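You operate a simulated robot arm through the tools that you are given. There is no shell and no other tool. Be economical: measure what you need, move in short steps, check, and stop when the job is done.

You run a simulated two-armed robot. Do the job below in one go: nothing can be reset, and whatever is moved stays where it is left.

TASK
Enter the job card's SET value, test the heel, then park the heel arm and switch the bench off.
Fine: swing the heel arm in before the key; keep clear while it runs. Where these are worked on the way, their far stop is far enough and under half their travel is too little: heel arm.

It is judged by the outcome, as a careful person would: the job done as asked, and still so three seconds after it is handed in. It fails if anything else is knocked over, pushed out of place, dropped, spilled or broken.

THE ROBOT
Two 7-joint arms with fingered hands on one trunk, on a base that drives. Base frame: it is fixed to the floor where the robot stands at the start and does not move with it; the origin is under the middle of the robot, x ahead of it, y to its left, z up. Lengths are in cm, angles in degrees, forces in N, time in s.
The left shoulder is at the start at [1.1, 15.2, 135.5], the right one opposite. With the tool pointing down near the work surface each hand reaches from about 10 to 68 cm from the robot's upright axis, wherever it stands, measured 20 degrees to its own side. Places, roughly: clear key [80, 10, 130]; far clamp lever [50, -10, 100]; heel arm [70, 60, 100]; keep key [40, 0, 80]; near clamp lever [70, 80, 100]; power switch [40, -10, 80]; print key [80, 20, 130]; stop key [40, -10, 80]; toe arm [40, 20, 90]; toe key [40, 10, 80]. Payload 3.8 kg a hand.
The TCP of each hand is the grasp point between the finger pads, 3 cm short of the fingertips. In the tool frame z runs along the fingers and y along their closing line. Largest opening 10.4 cm; the body of the gripper starts 3.5 cm behind the TCP. The gripper is a hand of 5 fingers: y runs from the thumb to the fingers, the wrist lies at [-1.5, -10.4, -17.8] in the tool frame, and closing takes about 1.5 s.
Orientation is that of the tool frame in the base frame, as a unit quaternion [w, x, y, z]. With the fingers straight down and the wrist toward the robot, the tool's x, y and z point along [0, 1, 0], [1, 0, 0] and [0, 0, -1] of the base frame.

THE INTERFACE
- The arms move only by the tool apply_moves. It takes "left_series", "right_series" or both (then of equal length, played together; a hand with none holds still); each is a list of rows, each a list of 3 entries, a list of its own where there are three numbers: the shift along the base's x, y, z in cm, then the turn, a rotation vector about the base's x, y, z in degrees, then the gripper command, from -1 (fully open) to 1 (shut), values between in proportion. In form: [[[dx, dy, dz], [ax, ay, az], gripper], ...]. A call has 1 to 10 rows; each row shifts and turns the commanded pose from where the row before left it. A row lasts 0.2 s, in which the tool goes at most 5 cm and 8.6 degrees; a call with a longer step from one row to the next is refused whole, and so is a gripper value outside its range. Where a pose cannot be reached the arm comes as near as it can. A force on the tool above 40 N (or 10 N above the force at the start of the call, whichever is more), or a blocked arm, ends the call early, and 0.2 s more pass. The fingers move at their own pace (about 7.2 cm/s each) and stop on an object; they squeeze with about 31 N. The grip force told is the motor's: it shows also when the fingers shut on nothing. Time passes only in rows, and 0.2 s behind the last, so rows that do not move let the fingers close. The reply holds the time, the measured pose of the TCP, the force on the tool along the base axes, the opening and the grip force, in the units named above and with some noise, with the torque about the TCP (base axes, N m) and any sound that the robot's microphone picked up.
- Cameras (640 x 400 px; columns grow to the right, rows downward): "scene" is now at [9.24, 2.12, 152.36]; the picture's right is [0.21, -0.98, -0.00], its down [-0.39, -0.08, -0.92] and it looks along [0.90, 0.20, -0.40] (base axes); focal length 214 px, centre (320, 200). "left" rides on the left gripper at [-8, -7.8, -14.1] in its tool frame; the picture's right is [-0.78, -0.30, 0.56], its down [0.54, -0.78, 0.33] and it looks along [0.33, 0.56, 0.76] (tool axes); focal length 247 px, centre (320, 200). "right" rides on the right gripper at [8, -7.8, -14.1] in its tool frame; the picture's right is [-0.78, 0.30, -0.56], its down [-0.53, -0.78, 0.33] and it looks along [-0.33, 0.56, 0.76] (tool axes); focal length 247 px, centre (320, 200). There is no depth. A picture from a camera that has moved, and an enlarged one, comes with that camera's place and axes in the base frame and with its lens.
- get_image(camera): a new picture of that camera. No time passes.
- slide_trunk(by): slides the trunk up (or, below 0, down) by that many cm; the arms and the scene camera ride with it, the base frame stays. It gives what a move gives, with no picture.
- drive_base(legs): drives the robot by 1 to 6 legs, each [ahead, left, turn to the left] in cm, cm and degrees, along the robot's own axes; the way and the turn of a leg run together, so that a leg with both is an arc; at most 150 cm and 180 degrees a leg. The arms and the cameras ride along, it lands a little off, and it stops where it bumps. It gives what a move gives.
- grasp_type(shape, hand): the hand has 5 fingers and takes this shape, open, in about a second: jaw (thumb against the fingers, like two jaws); tri (thumb and two fingers); tip (a fingertip pinch); poke (one finger out to press); point (the index stretched); flat (the hand flat); cup (the hand cupped); fist (a fist). The gripper value then closes the fingers along that shape, each until it touches; the sizes above hold for jaw. It gives what a move gives, with no picture.
- aim_head(pan, tilt): turns the head with the scene camera to pan (to the left, within 80 degrees either way) and tilt (down, from -29 to 69), counted from straight ahead of the robot. It gives what a move gives.
- close_up(camera, box): a new picture of the part [left, top, right, bottom] of that camera's present view, enlarged. No time passes.
- job_done(): hands the job in; it is judged then, once.

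Go step by step. Nothing tells you exact positions but the pictures and the camera data: compare them with the known pose of the tool, close in by small moves and look again before you grip or let go. The budget is 120 turns and 92 pictures, counting those below and the enlarged ones. Unless the task says otherwise, let go and move clear before handing in, and close with one line.

The tools are called by a JSON object that holds its "op" and its "data". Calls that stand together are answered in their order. apply_moves: Moves the arms, as the interface text tells. Its arguments: {"type":"object","properties":{"left_series":{"type":"array"},"right_series":{"type":"array"}},"required":[]} The other tools are called the same way: slide_trunk (by) slides the trunk up or down; grasp_type (shape, hand) gives the hand a shape; drive_base (legs) drives the base; aim_head (pan, tilt) turns the head that bears the scene camera; get_image (camera) takes a picture; close_up (camera, box) takes an enlarged picture of a part of a camera's view; job_done () hands the job in.

At the start:

```text
time: 0.0
left_position: [41.36, 42.0, 152.8]
left_tool_rot: [0.001, 0.706, 0.708, 0.0]
left_force: [0.1, -0.1, 0.3]
left_wrist_torque: [-0.02, 0.03, 0.03]
left_gripper_width: 10.35
left_grip_force: 0.0
left_shape: jaw
right_position: [42.9, -3.76, 158.58]
right_tool_rot: [0.0, 0.707, 0.708, 0.0]
right_force: [-0.6, 0.3, 0.0]
right_wrist_torque: [-0.02, -0.03, 0.01]
right_gripper_width: 10.38
right_grip_force: 0.1
right_shape: jaw
trunk travel left (down, up): [-42.5, 3.1]
robot x, y, heading: [-0.04, -0.12, 0.2]
head pan, tilt: [12.4, 23.3]
```

scene: 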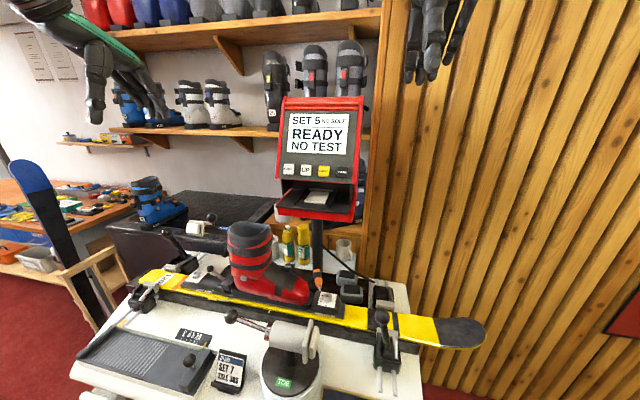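
right: 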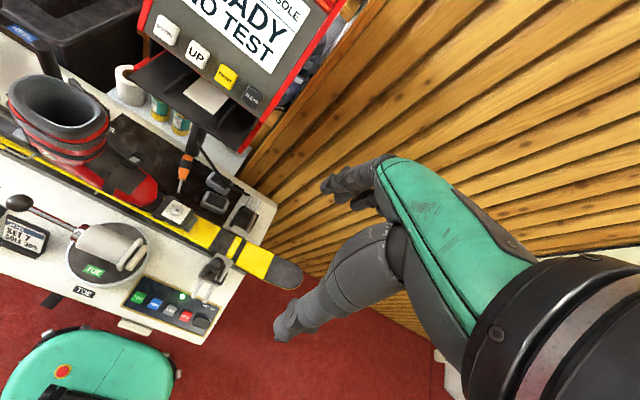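
left: 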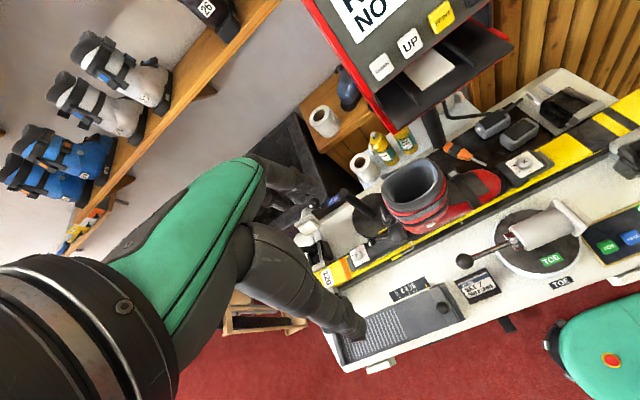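

I see the bench with the boot on the ski, the console screen reading SET 5, and the job card. I will look closer at the card, the console and the keys.

{"op": "close_up", "data": {"camera": "scene", "box": [160, 300, 340, 400]}}

{"op": "close_up", "data": {"camera": "scene", "box": [265, 90, 375, 220]}}

{"op": "close_up", "data": {"camera": "right", "box": [0, 180, 310, 345]}}

{"op": "close_up", "data": {"camera": "scene", "box": [120, 190, 300, 320]}}

{"op": "aim_head", "data": {"pan": 10, "tilt": 50}}

{"op": "get_image", "data": {"camera": "scene"}}

```text
3.56 times, centred on (250, 350) of scene
camera zoom: at [9.24, 2.12, 152.36], right [0.21, -0.98, 0.0], down [-0.39, -0.08, -0.92], along [0.9, 0.2, -0.4], focal length 763 px, centre (569, -333)
```

zoom: 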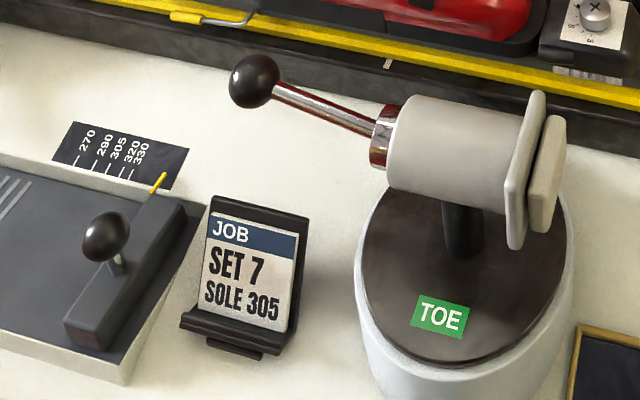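

```text
3.08 times, centred on (320, 155) of scene
camera zoom: at [9.24, 2.12, 152.36], right [0.21, -0.98, 0.0], down [-0.39, -0.08, -0.92], along [0.9, 0.2, -0.4], focal length 660 px, centre (320, 338)
```

zoom: 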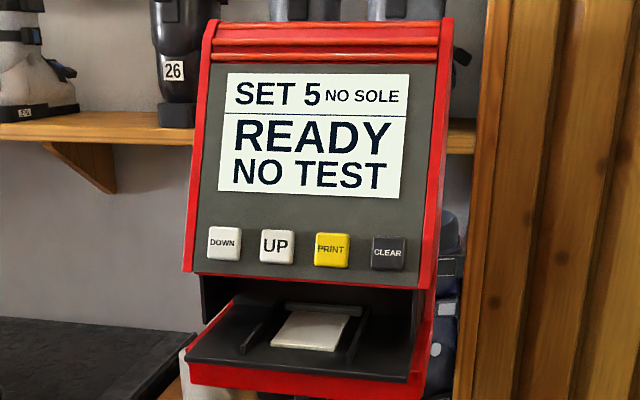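

```text
2.06 times, centred on (155, 262) of right
camera zoom: at [35.29, 4.34, 172.71], right [0.3, -0.78, 0.56], down [-0.78, -0.53, -0.33], along [0.56, -0.33, -0.76], focal length 510 px, centre (661, 71)
```

zoom: 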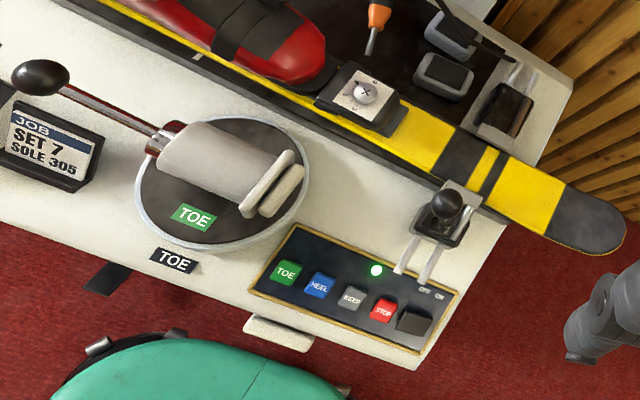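

```text
3.08 times, centred on (210, 255) of scene
camera zoom: at [9.24, 2.12, 152.36], right [0.21, -0.98, 0.0], down [-0.39, -0.08, -0.92], along [0.9, 0.2, -0.4], focal length 660 px, centre (658, 31)
```

zoom: 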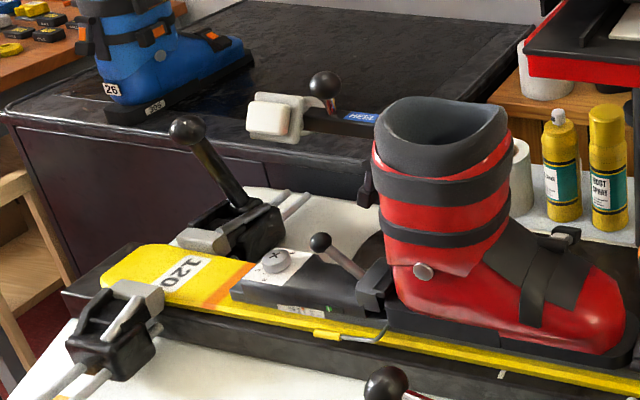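

```text
time: 0.9
left_position: [41.48, 42.23, 152.88]
left_tool_rot: [0.0, 0.707, 0.707, 0.0]
left_force: [-0.1, 0.0, -0.5]
left_wrist_torque: [0.01, 0.0, 0.01]
left_gripper_width: 10.37
left_grip_force: 0.1
left_shape: jaw
right_position: [42.82, -3.92, 158.71]
right_tool_rot: [0.0, 0.707, 0.707, 0.0]
right_force: [0.0, -0.6, 0.4]
right_wrist_torque: [-0.01, -0.01, 0.01]
right_gripper_width: 10.37
right_grip_force: 0.0
right_shape: jaw
trunk travel left (down, up): [-42.5, 3.1]
robot x, y, heading: [0.16, 0.21, 0.1]
head pan, tilt: [10.0, 50.0]
```

```text
84 pictures are left
camera scene: at [7.78, 1.47, 148.34], right [0.17, -0.98, 0.0], down [-0.76, -0.13, -0.64], along [0.63, 0.11, -0.77], focal length 214 px, centre (320, 200)
```

scene: 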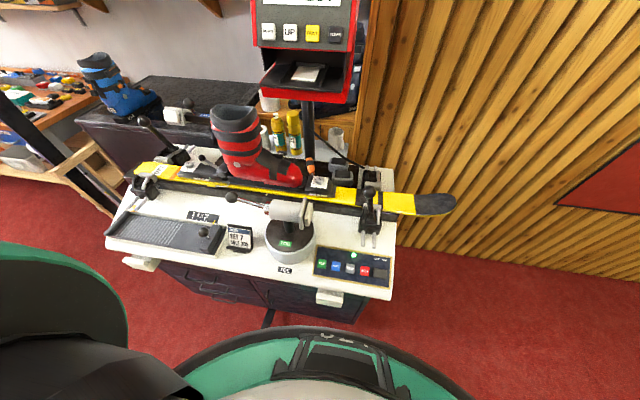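

The card says SET 7, SOLE 305; the screen says SET 5, so UP needs two presses. The UP key is at about [74, 21, 134] and the HEEL key at about [37, 2, 79.5]. Next I look at the heel arm.

{"op": "aim_head", "data": {"pan": 35, "tilt": 30}}

{"op": "get_image", "data": {"camera": "scene"}}

{"op": "close_up", "data": {"camera": "scene", "box": [260, 140, 440, 260]}}

{"op": "close_up", "data": {"camera": "left", "box": [280, 150, 460, 270]}}

```text
time: 1.8
left_position: [41.35, 42.09, 152.81]
left_tool_rot: [-0.001, 0.707, 0.707, -0.001]
left_force: [-0.4, 0.5, 0.6]
left_wrist_torque: [0.02, -0.02, -0.02]
left_gripper_width: 10.39
left_grip_force: 0.1
left_shape: jaw
right_position: [43.05, -3.81, 158.67]
right_tool_rot: [-0.001, 0.707, 0.707, 0.0]
right_force: [-0.1, -0.8, 0.1]
right_wrist_torque: [0.01, -0.01, 0.01]
right_gripper_width: 10.34
right_grip_force: 0.0
right_shape: jaw
trunk travel left (down, up): [-42.5, 3.1]
robot x, y, heading: [0.2, -0.1, 0.1]
head pan, tilt: [35.0, 30.0]
```

```text
83 pictures are left
camera scene: at [7.61, 5.31, 151.28], right [0.57, -0.82, 0.0], down [-0.41, -0.29, -0.86], along [0.71, 0.5, -0.5], focal length 214 px, centre (320, 200)
```

scene: 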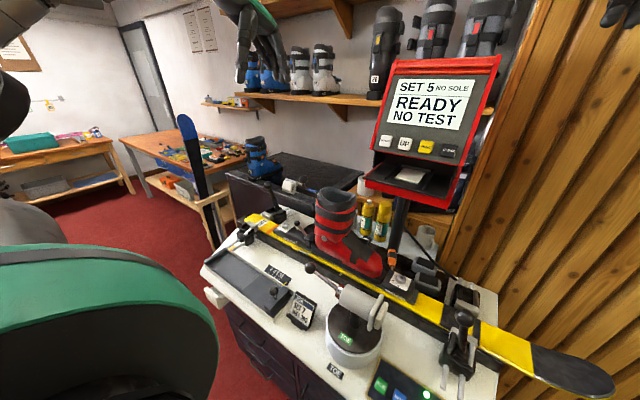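

```text
3.33 times, centred on (350, 200) of scene
camera zoom: at [7.61, 5.31, 151.28], right [0.57, -0.82, 0.0], down [-0.41, -0.29, -0.86], along [0.71, 0.5, -0.5], focal length 715 px, centre (220, 200)
```

zoom: 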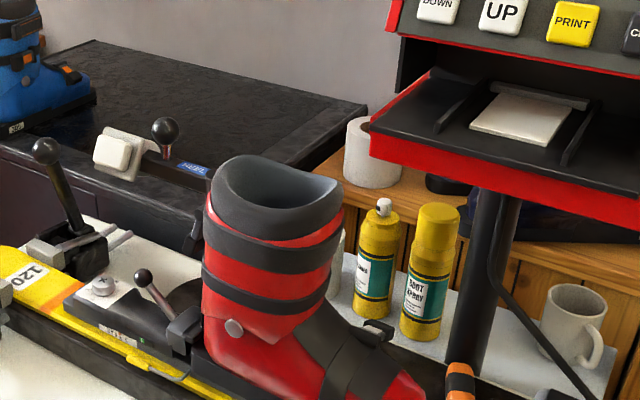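

```text
3.33 times, centred on (370, 210) of left
camera zoom: at [33.54, 34.19, 166.94], right [-0.3, -0.78, -0.56], down [-0.78, 0.53, -0.33], along [0.56, 0.33, -0.76], focal length 823 px, centre (153, 167)
```

zoom: 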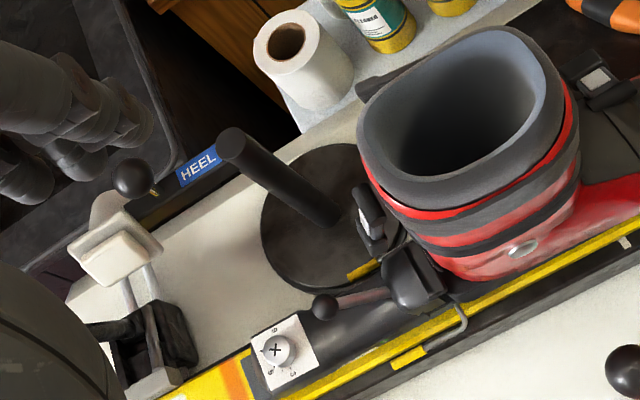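

The heel arm pivots on a post near [75, 53]. Its knob is near [74, 61, 112], its pad points left, and it should swing toward the robot and the boot's back. I drive 30 cm left so both the arm and the keys are reachable.

{"op": "drive_base", "data": {"legs": [[0, 30, 0]]}}

{"op": "aim_head", "data": {"pan": 15, "tilt": 40}}

{"op": "get_image", "data": {"camera": "scene"}}

{"op": "get_image", "data": {"camera": "left"}}

{"op": "get_image", "data": {"camera": "right"}}

```text
time: 3.9
left_position: [41.42, 71.85, 153.01]
left_tool_rot: [0.0, 0.708, 0.707, 0.0]
left_force: [0.0, 0.2, 0.3]
left_wrist_torque: [0.02, 0.0, 0.01]
left_gripper_width: 10.37
left_grip_force: 0.2
left_shape: jaw
right_position: [42.88, 25.81, 158.58]
right_tool_rot: [-0.001, 0.707, 0.707, 0.001]
right_force: [0.0, -0.1, 0.9]
right_wrist_torque: [0.01, 0.0, -0.02]
right_gripper_width: 10.4
right_grip_force: 0.0
right_shape: jaw
trunk travel left (down, up): [-42.5, 3.1]
robot x, y, heading: [0.36, 29.91, -0.3]
head pan, tilt: [35.0, 30.0]
```

```text
time: 4.7
left_position: [41.36, 72.2, 152.92]
left_tool_rot: [0.001, 0.707, 0.707, 0.0]
left_force: [-0.1, 0.2, -0.5]
left_wrist_torque: [-0.02, 0.0, 0.0]
left_gripper_width: 10.35
left_grip_force: 0.0
left_shape: jaw
right_position: [43.01, 26.41, 158.67]
right_tool_rot: [-0.001, 0.707, 0.708, 0.0]
right_force: [0.4, 0.0, 0.1]
right_wrist_torque: [0.01, -0.02, -0.01]
right_gripper_width: 10.35
right_grip_force: 0.1
right_shape: jaw
trunk travel left (down, up): [-42.5, 3.1]
robot x, y, heading: [-0.41, 30.32, -0.4]
head pan, tilt: [15.0, 40.0]
```

```text
80 pictures are left
camera scene: at [8.41, 32.44, 149.75], right [0.26, -0.97, 0.0], down [-0.62, -0.17, -0.76], along [0.74, 0.2, -0.65], focal length 214 px, centre (320, 200)
```

scene: 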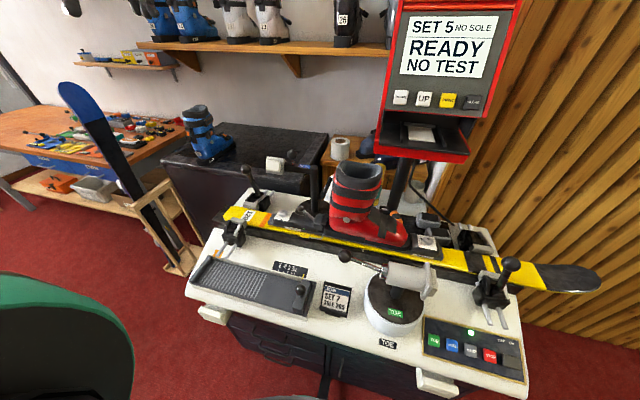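

```text
79 pictures are left
camera left: at [33.55, 64.28, 166.94], right [-0.3, -0.78, -0.56], down [-0.78, 0.53, -0.33], along [0.56, 0.33, -0.76], focal length 247 px, centre (320, 200)
```

left: 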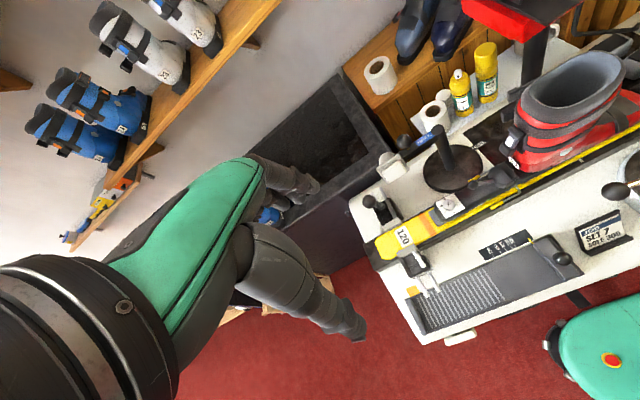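

```text
78 pictures are left
camera right: at [35.32, 34.41, 172.71], right [0.3, -0.78, 0.56], down [-0.78, -0.53, -0.33], along [0.56, -0.33, -0.76], focal length 247 px, centre (320, 200)
```

right: 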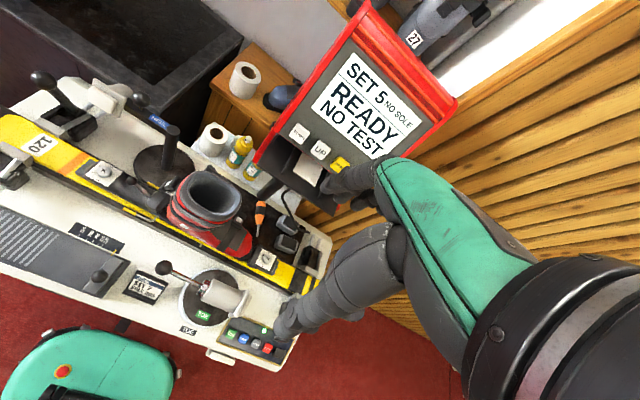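

The robot now stands at y≈30. The UP key comes out near [76, 21, 133]. I shape the right hand to poke and bring it in front of the console, tilted forward.

{"op": "grasp_type", "data": {"shape": "poke", "hand": "right"}}

{"op": "apply_moves", "data": {"right_series": [[[2.2, -0.75, -2.2], [0, -8.57, 0], -1], [[2.2, -0.75, -2.2], [0, -8.57, 0], -1], [[2.2, -0.75, -2.2], [0, -8.57, 0], -1], [[2.2, -0.75, -2.2], [0, -8.57, 0], -1], [[2.2, -0.75, -2.2], [0, -8.57, 0], -1], [[2.2, -0.75, -2.2], [0, -8.57, 0], -1], [[2.2, -0.75, -2.2], [0, -8.57, 0], -1]]}}

{"op": "aim_head", "data": {"pan": -5, "tilt": 20}}

{"op": "get_image", "data": {"camera": "scene"}}

{"op": "get_image", "data": {"camera": "right"}}

```text
time: 5.6
left_position: [41.37, 72.28, 152.8]
left_tool_rot: [0.0, 0.707, 0.707, 0.0]
left_force: [0.2, -0.2, -0.1]
left_wrist_torque: [0.01, 0.01, -0.01]
left_gripper_width: 10.34
left_grip_force: 0.1
left_shape: jaw
right_position: [42.91, 26.29, 158.62]
right_tool_rot: [0.0, 0.707, 0.708, 0.0]
right_force: [0.5, 0.4, 0.8]
right_wrist_torque: [0.02, 0.01, 0.02]
right_gripper_width: 0.02
right_grip_force: 0.0
right_shape: poke
trunk travel left (down, up): [-42.5, 3.1]
robot x, y, heading: [0.08, 29.97, 0.1]
head pan, tilt: [15.0, 40.0]
```

```text
time: 7.2
left_position: [41.46, 72.12, 152.89]
left_tool_rot: [0.0, 0.707, 0.707, 0.001]
left_force: [0.9, 0.4, -0.1]
left_wrist_torque: [-0.02, 0.02, -0.04]
left_gripper_width: 10.38
left_grip_force: 0.1
left_shape: jaw
right_position: [58.35, 21.03, 143.15]
right_tool_rot: [0.354, 0.613, 0.611, 0.354]
right_force: [-0.9, 0.5, 0.1]
right_wrist_torque: [0.01, -0.01, -0.01]
right_gripper_width: 0.01
right_grip_force: 0.1
right_shape: poke
trunk travel left (down, up): [-42.5, 3.1]
robot x, y, heading: [-0.19, 29.87, 0.1]
head pan, tilt: [15.0, 40.0]
```

```text
time: 8.0
left_position: [41.39, 72.09, 152.91]
left_tool_rot: [0.0, 0.707, 0.707, 0.001]
left_force: [0.3, -0.8, 0.3]
left_wrist_torque: [0.01, -0.02, 0.01]
left_gripper_width: 10.37
left_grip_force: 0.3
left_shape: jaw
right_position: [58.43, 21.0, 143.2]
right_tool_rot: [0.352, 0.613, 0.613, 0.353]
right_force: [-0.2, 0.1, 0.1]
right_wrist_torque: [0.0, -0.03, 0.01]
right_gripper_width: 0.0
right_grip_force: 0.0
right_shape: poke
trunk travel left (down, up): [-42.5, 3.1]
robot x, y, heading: [0.01, 29.92, 0.0]
head pan, tilt: [-5.0, 20.0]
```

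```text
77 pictures are left
camera scene: at [9.48, 29.38, 152.88], right [-0.09, -1.0, 0.0], down [-0.34, 0.03, -0.94], along [0.93, -0.08, -0.35], focal length 214 px, centre (320, 200)
```

scene: 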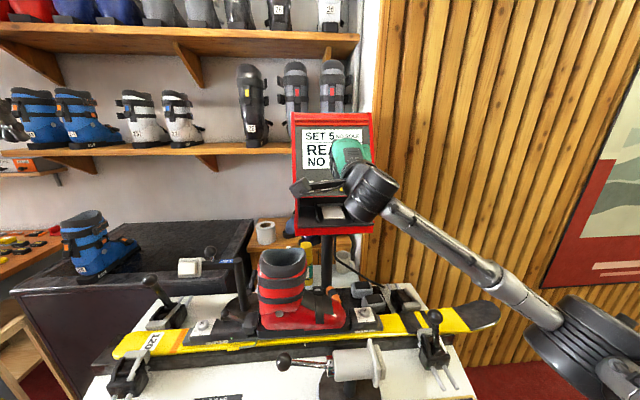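

```text
76 pictures are left
camera right: at [42.42, 29.1, 143.58], right [-0.33, -0.78, 0.53], down [-0.1, -0.53, -0.84], along [0.94, -0.33, 0.1], focal length 247 px, centre (320, 200)
```

right: 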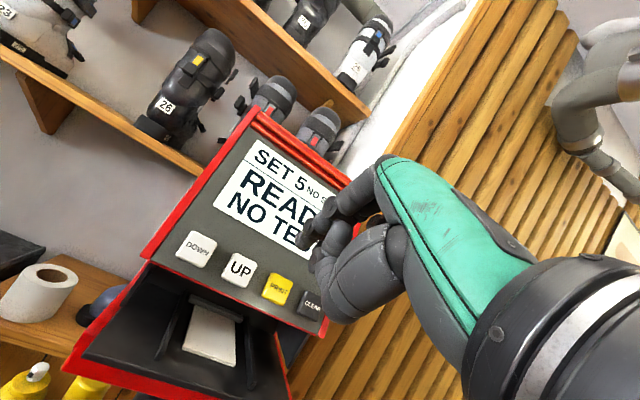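

The fingertip seems to sit where the tool frame predicts. I check it with a closer view.

{"op": "close_up", "data": {"camera": "right", "box": [220, 150, 420, 330]}}

{"op": "close_up", "data": {"camera": "scene", "box": [270, 100, 430, 250]}}

```text
2.22 times, centred on (320, 240) of right
camera zoom: at [42.42, 29.1, 143.58], right [-0.33, -0.78, 0.53], down [-0.1, -0.53, -0.84], along [0.94, -0.33, 0.1], focal length 549 px, centre (320, 111)
```

zoom: 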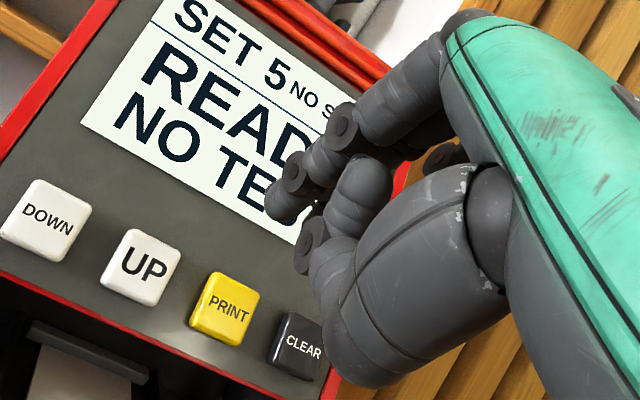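

```text
2.67 times, centred on (350, 175) of scene
camera zoom: at [9.48, 29.38, 152.88], right [-0.09, -1.0, 0.0], down [-0.34, 0.03, -0.94], along [0.93, -0.08, -0.35], focal length 572 px, centre (240, 267)
```

zoom: 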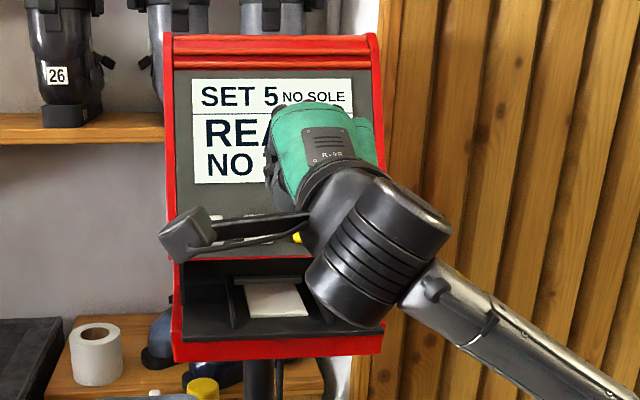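

The fingertip is at about [61, 21, 141.7]. I move it to roughly 5 cm short of the UP key and look.

{"op": "apply_moves", "data": {"right_series": [[[3.2, 0.1, -1.8], [0, 0, 0], -1], [[3.2, 0.1, -1.8], [0, 0, 0], -1], [[3.2, 0.1, -1.8], [0, 0, 0], -1]]}}

{"op": "get_image", "data": {"camera": "right"}}

{"op": "close_up", "data": {"camera": "right", "box": [180, 190, 380, 370]}}

```text
time: 8.8
left_position: [41.51, 72.23, 152.95]
left_tool_rot: [0.0, 0.707, 0.707, 0.001]
left_force: [0.0, 0.3, 0.5]
left_wrist_torque: [-0.04, -0.02, -0.04]
left_gripper_width: 10.35
left_grip_force: 0.1
left_shape: jaw
right_position: [67.86, 21.25, 137.73]
right_tool_rot: [0.353, 0.613, 0.612, 0.353]
right_force: [-0.3, 0.5, -0.5]
right_wrist_torque: [-0.03, -0.03, 0.01]
right_gripper_width: 0.01
right_grip_force: 0.0
right_shape: poke
trunk travel left (down, up): [-42.5, 3.1]
robot x, y, heading: [0.36, 30.18, 0.0]
head pan, tilt: [-5.0, 20.0]
```

```text
73 pictures are left
camera right: at [51.97, 29.39, 138.06], right [-0.33, -0.78, 0.53], down [-0.1, -0.53, -0.84], along [0.94, -0.33, 0.1], focal length 247 px, centre (320, 200)
```

right: 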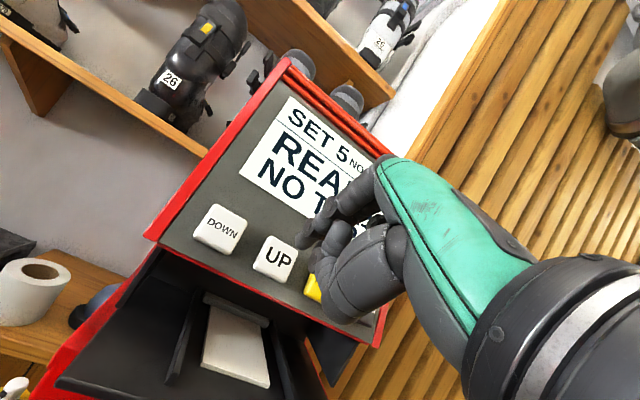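

```text
2.22 times, centred on (280, 280) of right
camera zoom: at [51.97, 29.39, 138.06], right [-0.33, -0.78, 0.53], down [-0.1, -0.53, -0.84], along [0.94, -0.33, 0.1], focal length 549 px, centre (409, 22)
```

zoom: 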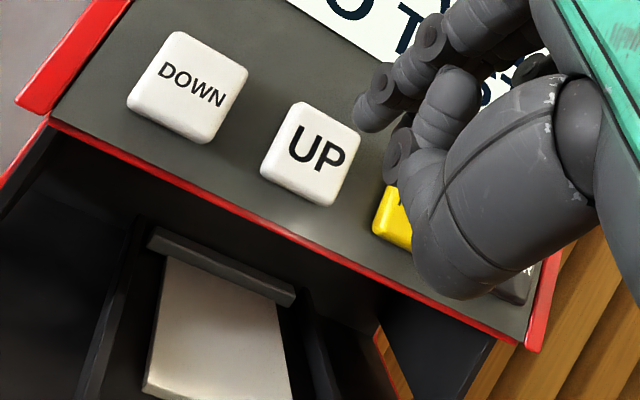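

UP triangulates to [76.9, 21.4, 133.1]. I close in along the finger and press with small steps, stopping on force.

{"op": "apply_moves", "data": {"right_series": [[[2.2, -0.2, -1.2], [0, 0, 0], -1], [[2.0, -0.2, -1.1], [0, 0, 0], -1]]}}

{"op": "apply_moves", "data": {"right_series": [[[0.5, 0, -0.28], [0, 0, 0], -1], [[0.5, 0, -0.28], [0, 0, 0], -1], [[0.5, 0, -0.28], [0, 0, 0], -1]]}}

{"op": "get_image", "data": {"camera": "right"}}

```text
time: 9.4
left_position: [41.59, 72.26, 152.86]
left_tool_rot: [0.0, 0.707, 0.707, 0.0]
left_force: [-0.4, 0.4, -0.1]
left_wrist_torque: [-0.02, -0.02, 0.0]
left_gripper_width: 10.35
left_grip_force: 0.1
left_shape: jaw
right_position: [72.26, 21.04, 135.41]
right_tool_rot: [0.353, 0.613, 0.612, 0.352]
right_force: [-0.6, -0.3, -0.6]
right_wrist_torque: [-0.02, 0.0, -0.02]
right_gripper_width: 0.0
right_grip_force: 0.2
right_shape: poke
trunk travel left (down, up): [-42.5, 3.1]
robot x, y, heading: [0.33, 29.99, -0.0]
head pan, tilt: [-5.0, 20.0]
```

```text
time: 10.2
left_position: [40.95, 72.19, 153.06]
left_tool_rot: [0.0, 0.707, 0.707, 0.002]
left_force: [0.4, -0.6, 0.0]
left_wrist_torque: [0.0, -0.01, 0.01]
left_gripper_width: 10.36
left_grip_force: 0.1
left_shape: jaw
right_position: [73.22, 20.94, 135.06]
right_tool_rot: [0.355, 0.612, 0.611, 0.355]
right_force: [-6.6, 0.8, 5.2]
right_wrist_torque: [0.04, -0.04, -0.03]
right_gripper_width: 0.02
right_grip_force: 0.0
right_shape: poke
trunk travel left (down, up): [-42.5, 3.1]
robot x, y, heading: [-0.12, 29.78, 0.3]
head pan, tilt: [-5.0, 20.0]
heard: click
```

```text
71 pictures are left
camera right: at [57.21, 29.05, 135.3], right [-0.34, -0.78, 0.53], down [-0.1, -0.53, -0.84], along [0.94, -0.33, 0.11], focal length 247 px, centre (320, 200)
```

right: 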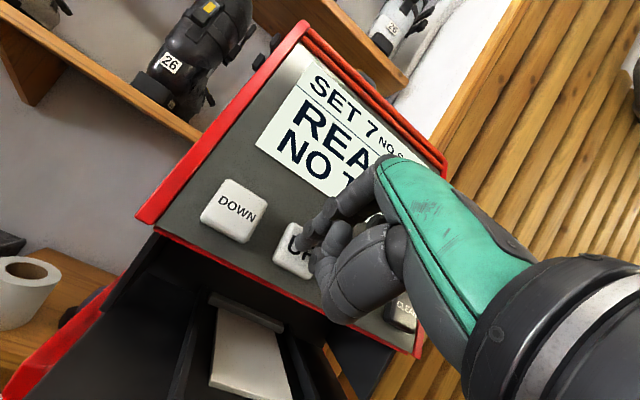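

A click was heard and the screen seems to read SET 7 already. I back off and check the display.

{"op": "apply_moves", "data": {"right_series": [[[-2.6, 0, 1.5], [0, 0, 0], -1], [[-4, 0, 2.3], [0, 0, 0], -1], [[-4, 0, 2.3], [0, 0, 0], -1], [[-4, 0, 2.3], [0, 0, 0], -1]]}}

{"op": "close_up", "data": {"camera": "right", "box": [120, 100, 380, 330]}}

```text
time: 11.2
left_position: [41.35, 72.16, 152.92]
left_tool_rot: [-0.001, 0.707, 0.707, 0.0]
left_force: [-0.3, 0.5, -1.0]
left_wrist_torque: [0.0, 0.03, 0.01]
left_gripper_width: 10.37
left_grip_force: 0.1
left_shape: jaw
right_position: [59.08, 20.76, 142.98]
right_tool_rot: [0.352, 0.613, 0.613, 0.352]
right_force: [-0.4, 0.5, 0.5]
right_wrist_torque: [0.0, 0.01, 0.0]
right_gripper_width: 0.0
right_grip_force: 0.1
right_shape: poke
trunk travel left (down, up): [-42.5, 3.1]
robot x, y, heading: [0.06, 30.01, 0.0]
head pan, tilt: [-5.0, 20.0]
```

```text
1.74 times, centred on (250, 215) of right
camera zoom: at [43.13, 28.94, 143.3], right [-0.33, -0.78, 0.54], down [-0.1, -0.54, -0.84], along [0.94, -0.33, 0.1], focal length 430 px, centre (442, 174)
```

zoom: 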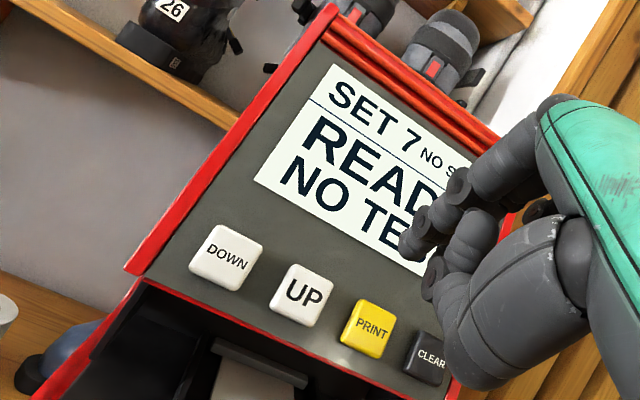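

SET 7 is entered. Now I study the heel arm from the new position.

{"op": "aim_head", "data": {"pan": 25, "tilt": 35}}

{"op": "close_up", "data": {"camera": "scene", "box": [220, 120, 440, 260]}}

{"op": "close_up", "data": {"camera": "left", "box": [340, 80, 560, 220]}}

```text
time: 12.2
left_position: [41.3, 72.06, 153.1]
left_tool_rot: [0.001, 0.707, 0.707, 0.0]
left_force: [-0.4, -0.1, -0.3]
left_wrist_torque: [-0.02, 0.0, -0.02]
left_gripper_width: 10.37
left_grip_force: 0.1
left_shape: jaw
right_position: [59.19, 20.93, 143.06]
right_tool_rot: [0.354, 0.612, 0.612, 0.355]
right_force: [0.2, -0.4, -0.3]
right_wrist_torque: [-0.02, 0.0, 0.03]
right_gripper_width: 0.0
right_grip_force: 0.0
right_shape: poke
trunk travel left (down, up): [-42.5, 3.1]
robot x, y, heading: [-0.02, 30.03, -0.1]
head pan, tilt: [25.0, 35.0]
```

```text
2.86 times, centred on (330, 190) of scene
camera zoom: at [8.19, 33.91, 150.51], right [0.42, -0.91, 0.0], down [-0.52, -0.24, -0.82], along [0.74, 0.35, -0.58], focal length 613 px, centre (291, 229)
```

zoom: 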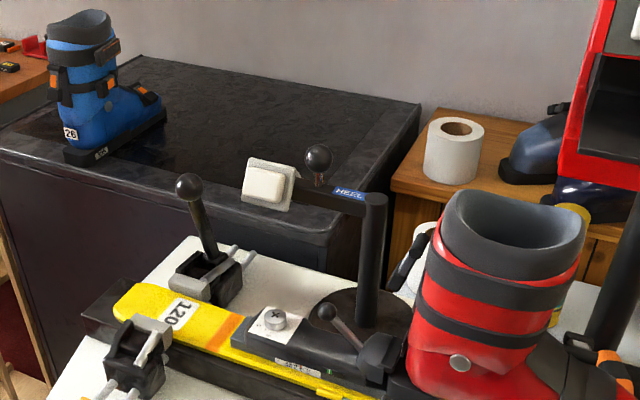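

```text
2.86 times, centred on (450, 150) of left
camera zoom: at [33.55, 64.22, 166.95], right [-0.3, -0.78, -0.56], down [-0.78, 0.53, -0.33], along [0.56, 0.33, -0.76], focal length 706 px, centre (-51, 343)
```

zoom: 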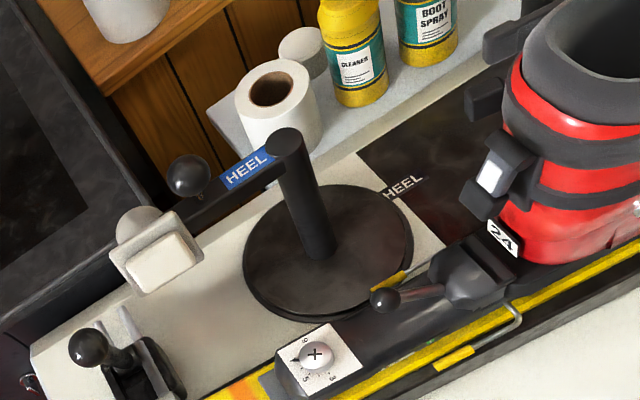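

The post is at about [74.9, 52.5], the knob at [74.7, 60.9, 111] and the pad at [72, 68, 106], so the arm points straight left. I bring the left hand in above the knob, tilted 20° forward, and check.

{"op": "apply_moves", "data": {"left_series": [[[2.7, -1.1, -2.9], [0, -2, 0], -0.2], [[2.7, -1.1, -2.9], [0, -2, 0], -0.2], [[2.7, -1.1, -2.9], [0, -2, 0], -0.2], [[2.7, -1.1, -2.9], [0, -2, 0], -0.2], [[2.7, -1.1, -2.9], [0, -2, 0], -0.2], [[2.7, -1.1, -2.9], [0, -2, 0], -0.2], [[2.7, -1.1, -2.9], [0, -2, 0], -0.2], [[2.7, -1.1, -2.9], [0, -2, 0], -0.2], [[2.7, -1.1, -2.9], [0, -2, 0], -0.2], [[2.7, -1.1, -2.9], [0, -2, 0], -0.2]]}}

{"op": "get_image", "data": {"camera": "left"}}

{"op": "close_up", "data": {"camera": "scene", "box": [220, 100, 440, 240]}}

```text
time: 14.4
left_position: [68.56, 60.92, 123.75]
left_tool_rot: [0.123, 0.697, 0.696, 0.122]
left_force: [0.3, -0.6, -0.2]
left_wrist_torque: [0.0, 0.04, 0.0]
left_gripper_width: 6.29
left_grip_force: 0.0
left_shape: jaw
right_position: [59.25, 20.8, 142.91]
right_tool_rot: [0.353, 0.613, 0.612, 0.353]
right_force: [0.6, 0.6, -0.2]
right_wrist_torque: [0.01, 0.0, 0.01]
right_gripper_width: 0.0
right_grip_force: 0.1
right_shape: poke
trunk travel left (down, up): [-42.5, 3.1]
robot x, y, heading: [-0.07, 29.81, -0.0]
head pan, tilt: [25.0, 35.0]
```

```text
67 pictures are left
camera left: at [56.28, 53.07, 134.24], right [-0.09, -0.78, -0.62], down [-0.62, 0.53, -0.58], along [0.78, 0.33, -0.53], focal length 247 px, centre (320, 200)
```

left: 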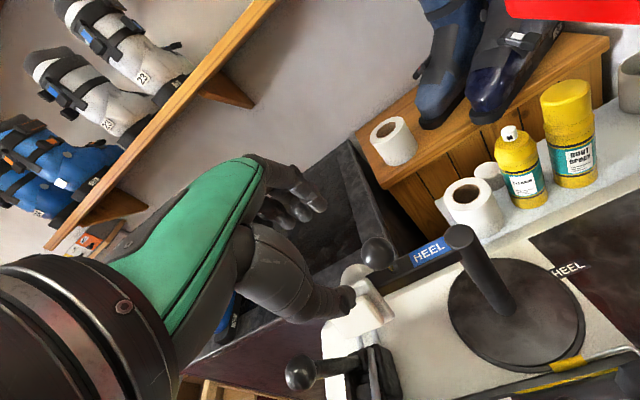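

```text
2.86 times, centred on (330, 170) of scene
camera zoom: at [8.39, 33.85, 150.49], right [0.42, -0.91, 0.0], down [-0.52, -0.24, -0.82], along [0.74, 0.35, -0.58], focal length 613 px, centre (291, 286)
```

zoom: 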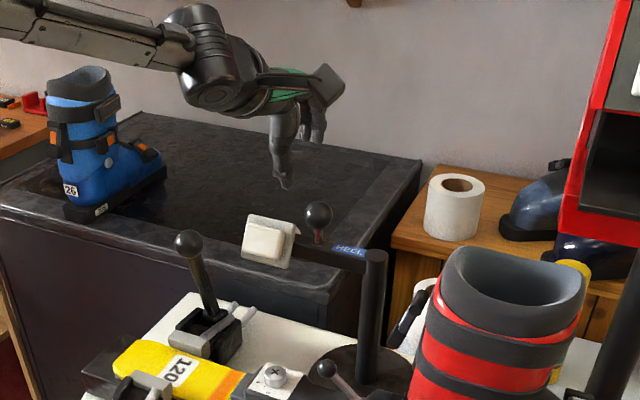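

The knob reprojects at [74.6, 60.7, 111.2]. I open a little and descend along the finger axis, stopping just above for a check.

{"op": "apply_moves", "data": {"left_series": [[[1.6, -0.2, -0.4], [0, 0, 0], -0.55], [[1.2, 0, -3.2], [0, 0, 0], -0.55], [[1.1, 0, -3.0], [0, 0, 0], -0.55], [[0, 0, 0], [0, 0, 0], -0.55]]}}

{"op": "close_up", "data": {"camera": "left", "box": [200, 160, 480, 350]}}

{"op": "close_up", "data": {"camera": "scene", "box": [260, 100, 400, 220]}}

```text
time: 15.4
left_position: [71.42, 61.06, 117.63]
left_tool_rot: [0.124, 0.696, 0.696, 0.123]
left_force: [0.2, 0.5, -0.9]
left_wrist_torque: [0.01, 0.02, -0.01]
left_gripper_width: 8.04
left_grip_force: 0.1
left_shape: jaw
left hand out of reach, approached as far as the arm can: row 3
right_position: [59.02, 20.78, 142.99]
right_tool_rot: [0.353, 0.612, 0.612, 0.355]
right_force: [-0.1, 1.2, -0.2]
right_wrist_torque: [-0.04, 0.0, 0.01]
right_gripper_width: 0.03
right_grip_force: 0.0
right_shape: poke
trunk travel left (down, up): [-42.5, 3.1]
robot x, y, heading: [-0.22, 29.87, 0.2]
head pan, tilt: [25.0, 35.0]
```

```text
2.11 times, centred on (340, 255) of left
camera zoom: at [59.14, 53.17, 128.17], right [-0.09, -0.78, -0.62], down [-0.62, 0.53, -0.58], along [0.78, 0.33, -0.52], focal length 520 px, centre (278, 84)
```

zoom: 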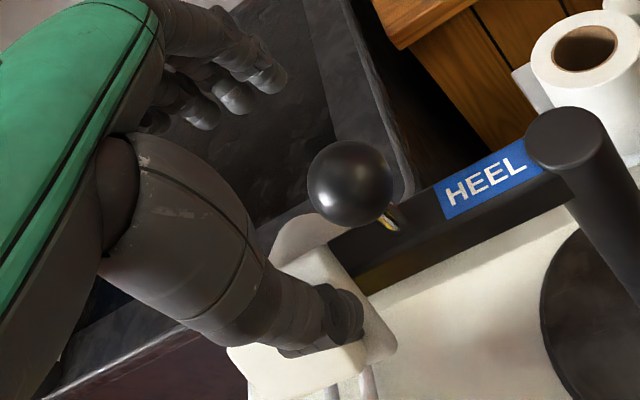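

```text
3.33 times, centred on (330, 160) of scene
camera zoom: at [8.07, 33.9, 150.52], right [0.42, -0.91, 0.0], down [-0.52, -0.24, -0.82], along [0.74, 0.35, -0.58], focal length 715 px, centre (287, 333)
```

zoom: 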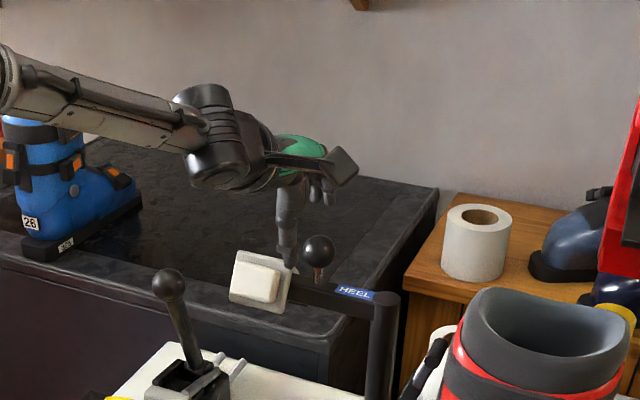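

The knob is just beyond reach in this stance. I lift clear, pull the right hand back, lower the trunk 12 cm and shift 8 cm left.

{"op": "apply_moves", "data": {"left_series": [[[-1.5, 0, 4], [0, 0, 0], -0.55], [[-3, 0, 3.5], [0, -4, 0], -0.55], [[-3, 0, 3], [0, -4, 0], -0.55], [[-3, 0, 3], [0, -4, 0], -0.55], [[-3, 0, 3], [0, -4, 0], -0.55], [[0, 0, 0], [0, -4, 0], -0.55]], "right_series": [[[-4, 0, 1], [0, 8, 0], -1], [[-4, 0, 1], [0, 8, 0], -1], [[-4, 0, 1], [0, 8, 0], -1], [[-4, 0, 1], [0, 8, 0], -1], [[-4, 0, 1], [0, 8, 0], -1], [[0, 0, 0], [0, 8, 0], -1]]}}

{"op": "slide_trunk", "data": {"by": -12}}

{"op": "drive_base", "data": {"legs": [[0, 8, 0]]}}

{"op": "aim_head", "data": {"pan": 15, "tilt": 60}}

{"op": "get_image", "data": {"camera": "scene"}}

{"op": "get_image", "data": {"camera": "left"}}

```text
time: 16.8
left_position: [57.98, 61.12, 134.04]
left_tool_rot: [0.241, 0.664, 0.665, 0.242]
left_force: [0.3, -0.1, 0.3]
left_wrist_torque: [-0.01, -0.01, 0.0]
left_gripper_width: 8.04
left_grip_force: 0.1
left_shape: jaw
right_position: [51.88, 21.36, 141.23]
right_tool_rot: [0.072, 0.703, 0.704, 0.074]
right_force: [0.8, 0.2, 0.5]
right_wrist_torque: [0.02, -0.03, -0.01]
right_gripper_width: 0.01
right_grip_force: 0.1
right_shape: poke
right hand out of reach, approached as far as the arm can: row 4, 5, 6
trunk travel left (down, up): [-42.5, 3.1]
robot x, y, heading: [0.35, 30.05, 0.2]
head pan, tilt: [25.0, 35.0]
```

```text
time: 18.3
left_position: [57.93, 61.04, 122.19]
left_tool_rot: [0.242, 0.664, 0.665, 0.243]
left_force: [-0.1, -0.1, 0.0]
left_wrist_torque: [0.01, 0.0, 0.03]
left_gripper_width: 8.07
left_grip_force: 0.0
left_shape: jaw
right_position: [53.54, 21.37, 126.33]
right_tool_rot: [0.056, 0.705, 0.705, 0.056]
right_force: [-0.1, 0.1, 0.1]
right_wrist_torque: [0.01, 0.01, 0.03]
right_gripper_width: 0.0
right_grip_force: 0.0
right_shape: poke
trunk travel left (down, up): [-30.5, 15.1]
robot x, y, heading: [-0.09, 30.22, 0.2]
head pan, tilt: [25.0, 35.0]
```

```text
time: 19.3
left_position: [57.86, 68.73, 122.19]
left_tool_rot: [0.241, 0.665, 0.664, 0.243]
left_force: [-0.3, 0.1, 0.3]
left_wrist_torque: [0.02, -0.01, 0.02]
left_gripper_width: 8.05
left_grip_force: 0.1
left_shape: jaw
right_position: [53.69, 28.86, 126.23]
right_tool_rot: [0.055, 0.705, 0.704, 0.058]
right_force: [0.2, -0.3, 0.3]
right_wrist_torque: [0.01, -0.02, 0.03]
right_gripper_width: 0.03
right_grip_force: 0.0
right_shape: poke
trunk travel left (down, up): [-30.5, 15.1]
robot x, y, heading: [0.07, 37.84, -0.1]
head pan, tilt: [25.0, 35.0]
```

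```text
time: 20.2
left_position: [57.98, 69.0, 122.13]
left_tool_rot: [0.242, 0.664, 0.665, 0.241]
left_force: [0.3, 0.2, -1.0]
left_wrist_torque: [0.01, 0.05, 0.0]
left_gripper_width: 8.05
left_grip_force: 0.1
left_shape: jaw
right_position: [53.48, 29.34, 126.28]
right_tool_rot: [0.056, 0.705, 0.705, 0.056]
right_force: [0.2, -0.6, 1.3]
right_wrist_torque: [-0.01, 0.02, -0.02]
right_gripper_width: 0.0
right_grip_force: 0.0
right_shape: poke
trunk travel left (down, up): [-30.5, 15.1]
robot x, y, heading: [0.28, 37.76, -0.2]
head pan, tilt: [15.0, 60.0]
```

```text
63 pictures are left
camera scene: at [8.99, 39.93, 134.35], right [0.26, -0.97, -0.02], down [-0.87, -0.23, -0.45], along [0.43, 0.13, -0.89], focal length 214 px, centre (320, 200)
```

scene: 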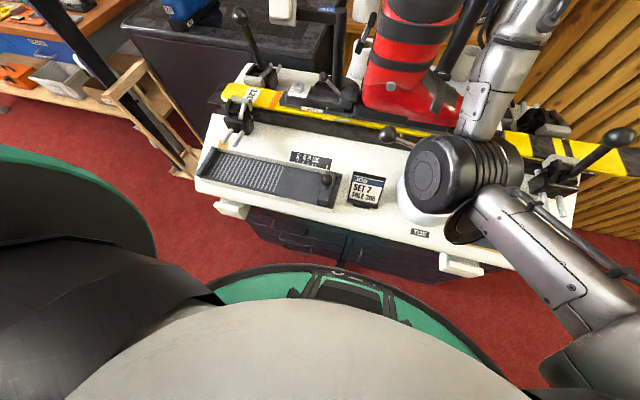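

```text
62 pictures are left
camera left: at [42.83, 61.15, 127.89], right [0.13, -0.78, -0.62], down [-0.38, 0.53, -0.75], along [0.92, 0.33, -0.23], focal length 247 px, centre (320, 200)
```

left: 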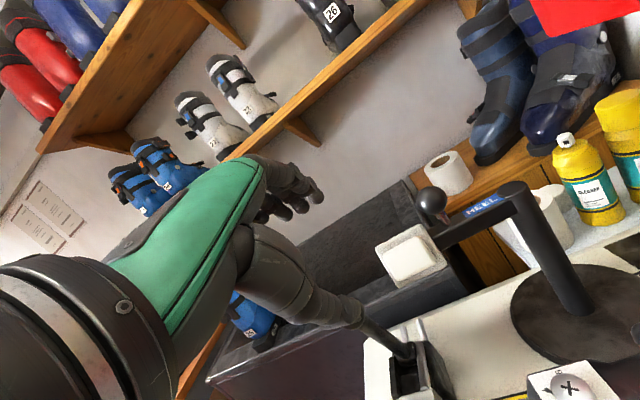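

The robot is now at y≈38. I move the left hand to just behind and above the knob with a 30° tilt.

{"op": "apply_moves", "data": {"left_series": [[[3.03, -2.08, -0.78], [0, 2.5, 0], -0.55], [[3.03, -2.08, -0.78], [0, 2.5, 0], -0.55], [[3.03, -2.08, -0.78], [0, 2.5, 0], -0.55], [[3.03, -2.08, -0.78], [0, 2.5, 0], -0.55]]}}

{"op": "get_image", "data": {"camera": "left"}}

```text
time: 21.2
left_position: [70.51, 60.47, 119.15]
left_tool_rot: [0.182, 0.684, 0.682, 0.183]
left_force: [0.4, -0.2, 0.3]
left_wrist_torque: [-0.05, 0.0, 0.0]
left_gripper_width: 8.03
left_grip_force: 0.0
left_shape: jaw
right_position: [53.67, 29.08, 126.25]
right_tool_rot: [0.055, 0.705, 0.705, 0.056]
right_force: [0.1, 0.4, 0.4]
right_wrist_torque: [0.04, -0.01, -0.02]
right_gripper_width: 0.0
right_grip_force: 0.1
right_shape: poke
trunk travel left (down, up): [-30.5, 15.1]
robot x, y, heading: [-0.01, 38.04, -0.1]
head pan, tilt: [15.0, 60.0]
```

```text
61 pictures are left
camera left: at [56.64, 52.53, 127.32], right [0.02, -0.78, -0.63], down [-0.51, 0.54, -0.67], along [0.86, 0.33, -0.38], focal length 247 px, centre (320, 200)
```

left: 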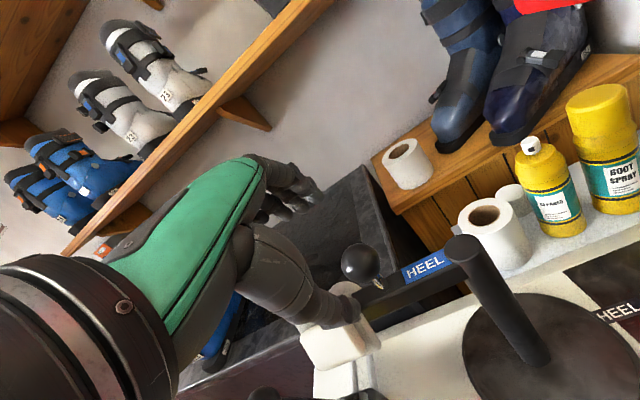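

The knob sits at [74.7, 60.9, 111.1] in this view as well. I descend along the finger axis onto it.

{"op": "apply_moves", "data": {"left_series": [[[1.2, 0.1, -2.2], [0, 0, 0], -0.55], [[1.2, 0.1, -2.2], [0, 0, 0], -0.55], [[1.2, 0.1, -2.2], [0, 0, 0], -0.55]]}}

{"op": "get_image", "data": {"camera": "left"}}

{"op": "aim_head", "data": {"pan": 25, "tilt": 25}}

{"op": "close_up", "data": {"camera": "scene", "box": [240, 120, 440, 260]}}

```text
time: 22.0
left_position: [73.59, 60.94, 112.4]
left_tool_rot: [0.184, 0.683, 0.683, 0.183]
left_force: [-0.4, -0.1, 0.3]
left_wrist_torque: [0.03, 0.0, 0.03]
left_gripper_width: 8.05
left_grip_force: 0.2
left_shape: jaw
right_position: [53.61, 29.23, 126.24]
right_tool_rot: [0.055, 0.704, 0.706, 0.056]
right_force: [0.3, 1.5, 0.4]
right_wrist_torque: [-0.01, 0.01, -0.02]
right_gripper_width: 0.0
right_grip_force: 0.1
right_shape: poke
trunk travel left (down, up): [-30.5, 15.1]
robot x, y, heading: [0.12, 37.91, -0.2]
head pan, tilt: [15.0, 60.0]
```

```text
60 pictures are left
camera left: at [59.79, 53.01, 120.63], right [0.02, -0.78, -0.63], down [-0.51, 0.53, -0.68], along [0.86, 0.33, -0.38], focal length 247 px, centre (320, 200)
```

left: 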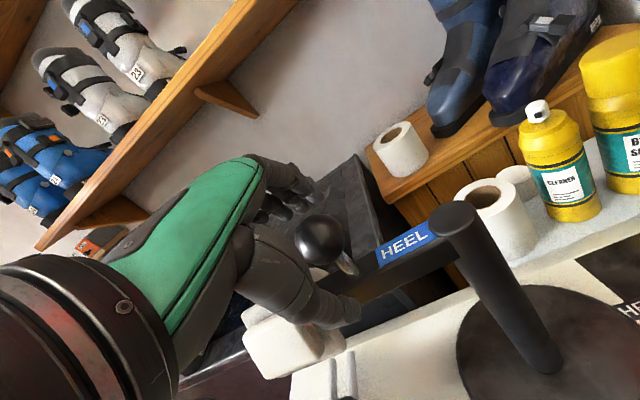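

```text
time: 23.0
left_position: [73.56, 60.8, 112.47]
left_tool_rot: [0.183, 0.682, 0.684, 0.183]
left_force: [-0.2, -0.7, 0.0]
left_wrist_torque: [-0.01, -0.01, 0.02]
left_gripper_width: 8.04
left_grip_force: 0.1
left_shape: jaw
right_position: [53.65, 29.28, 126.16]
right_tool_rot: [0.057, 0.705, 0.705, 0.056]
right_force: [-0.5, -0.3, -0.2]
right_wrist_torque: [0.0, -0.02, -0.02]
right_gripper_width: 0.03
right_grip_force: 0.1
right_shape: poke
trunk travel left (down, up): [-30.5, 15.1]
robot x, y, heading: [-0.24, 37.66, -0.0]
head pan, tilt: [25.0, 25.0]
```

```text
2.86 times, centred on (340, 190) of scene
camera zoom: at [11.23, 42.0, 139.21], right [0.42, -0.91, -0.03], down [-0.44, -0.18, -0.88], along [0.79, 0.38, -0.47], focal length 613 px, centre (263, 229)
```

zoom: 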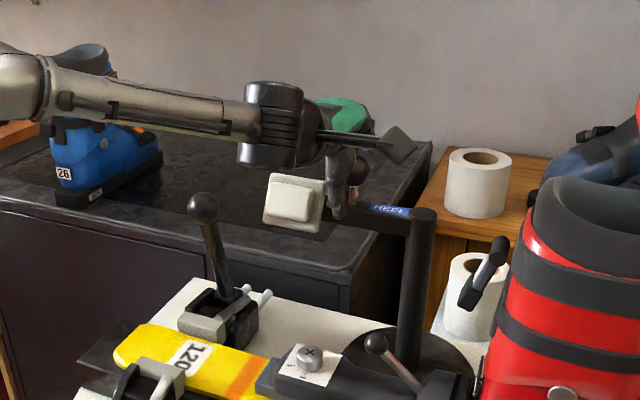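

The knob lies between thumb and fingers. I close on it.

{"op": "apply_moves", "data": {"left_series": [[[0.5, 0, -0.6], [0, 0, 0], -0.3], [[0, 0, 0], [0, 0, 0], 0.2], [[0, 0, 0], [0, 0, 0], 0.5], [[0, 0, 0], [0, 0, 0], 0.8], [[0, 0, 0], [0, 0, 0], 0.8], [[0, 0, 0], [0, 0, 0], 0.8], [[0, 0, 0], [0, 0, 0], 0.8]]}}

{"op": "get_image", "data": {"camera": "left"}}

```text
time: 24.6
left_position: [73.97, 60.93, 111.7]
left_tool_rot: [0.182, 0.683, 0.683, 0.182]
left_force: [-8.0, 1.7, -6.9]
left_wrist_torque: [0.04, 0.73, 0.0]
left_gripper_width: 1.72
left_grip_force: 30.7
left_shape: jaw
right_position: [53.41, 29.25, 126.34]
right_tool_rot: [0.057, 0.705, 0.704, 0.056]
right_force: [0.4, -0.6, 0.1]
right_wrist_torque: [0.01, 0.0, 0.01]
right_gripper_width: 0.0
right_grip_force: 0.0
right_shape: poke
trunk travel left (down, up): [-30.5, 15.1]
robot x, y, heading: [-0.03, 38.02, 0.2]
head pan, tilt: [25.0, 25.0]
```

```text
58 pictures are left
camera left: at [60.13, 53.08, 120.03], right [0.02, -0.78, -0.63], down [-0.51, 0.53, -0.68], along [0.86, 0.33, -0.38], focal length 247 px, centre (320, 200)
```

left: 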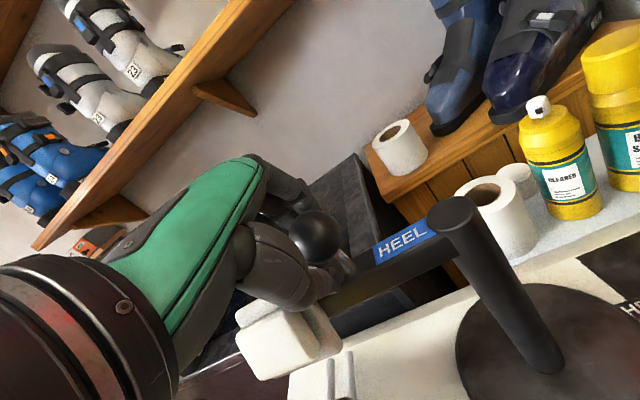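

The grip holds. I swing the knob along its arc, turning the hand a little with it, first 50°.

{"op": "apply_moves", "data": {"left_series": [[[-1.46, -0.15, 0], [0, 0, 4], 0.8], [[-1.41, -0.4, 0], [0, 0, 4], 0.8], [[-1.32, -0.64, 0], [0, 0, 4], 0.8], [[-1.19, -0.86, 0], [0, 0, 4], 0.8], [[-1.02, -1.05, 0], [0, 0, 4], 0.8]]}}

{"op": "get_image", "data": {"camera": "left"}}

{"op": "close_up", "data": {"camera": "scene", "box": [240, 120, 440, 260]}}

```text
time: 25.8
left_position: [67.76, 58.94, 111.72]
left_tool_rot: [0.146, 0.549, 0.795, 0.211]
left_force: [-5.8, 24.0, -10.2]
left_wrist_torque: [0.05, 0.3, 1.06]
left_gripper_width: 1.62
left_grip_force: 31.1
left_shape: jaw
right_position: [53.58, 29.91, 126.26]
right_tool_rot: [0.057, 0.705, 0.705, 0.054]
right_force: [0.1, -0.2, 0.2]
right_wrist_torque: [0.0, 0.03, 0.03]
right_gripper_width: 0.0
right_grip_force: 0.1
right_shape: poke
trunk travel left (down, up): [-30.5, 15.1]
robot x, y, heading: [-0.01, 37.76, 0.0]
head pan, tilt: [25.0, 25.0]
```

```text
57 pictures are left
camera left: at [57.63, 46.64, 120.02], right [0.29, -0.72, -0.63], down [-0.66, 0.32, -0.67], along [0.69, 0.62, -0.38], focal length 247 px, centre (320, 200)
```

left: 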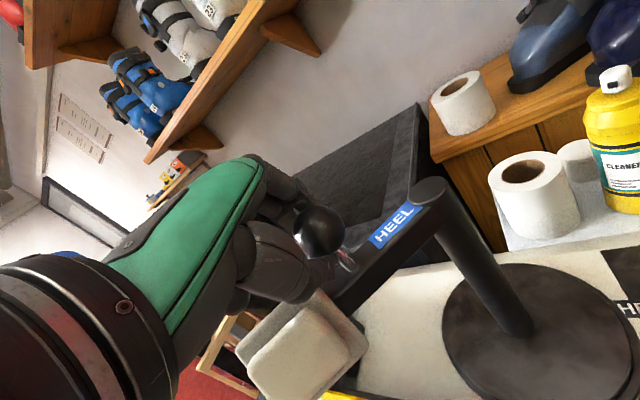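

```text
2.86 times, centred on (340, 190) of scene
camera zoom: at [11.24, 42.7, 139.19], right [0.42, -0.91, -0.02], down [-0.44, -0.18, -0.88], along [0.79, 0.38, -0.47], focal length 613 px, centre (263, 229)
```

zoom: 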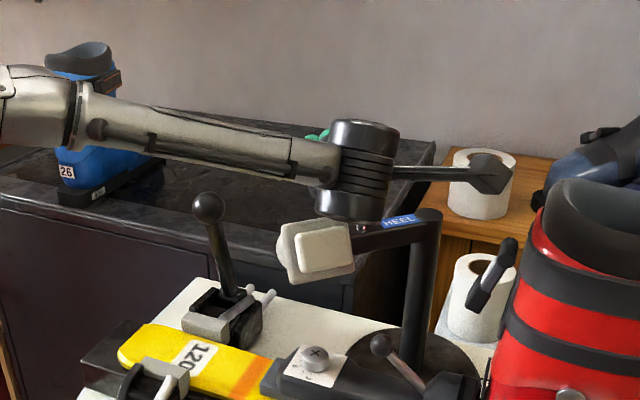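

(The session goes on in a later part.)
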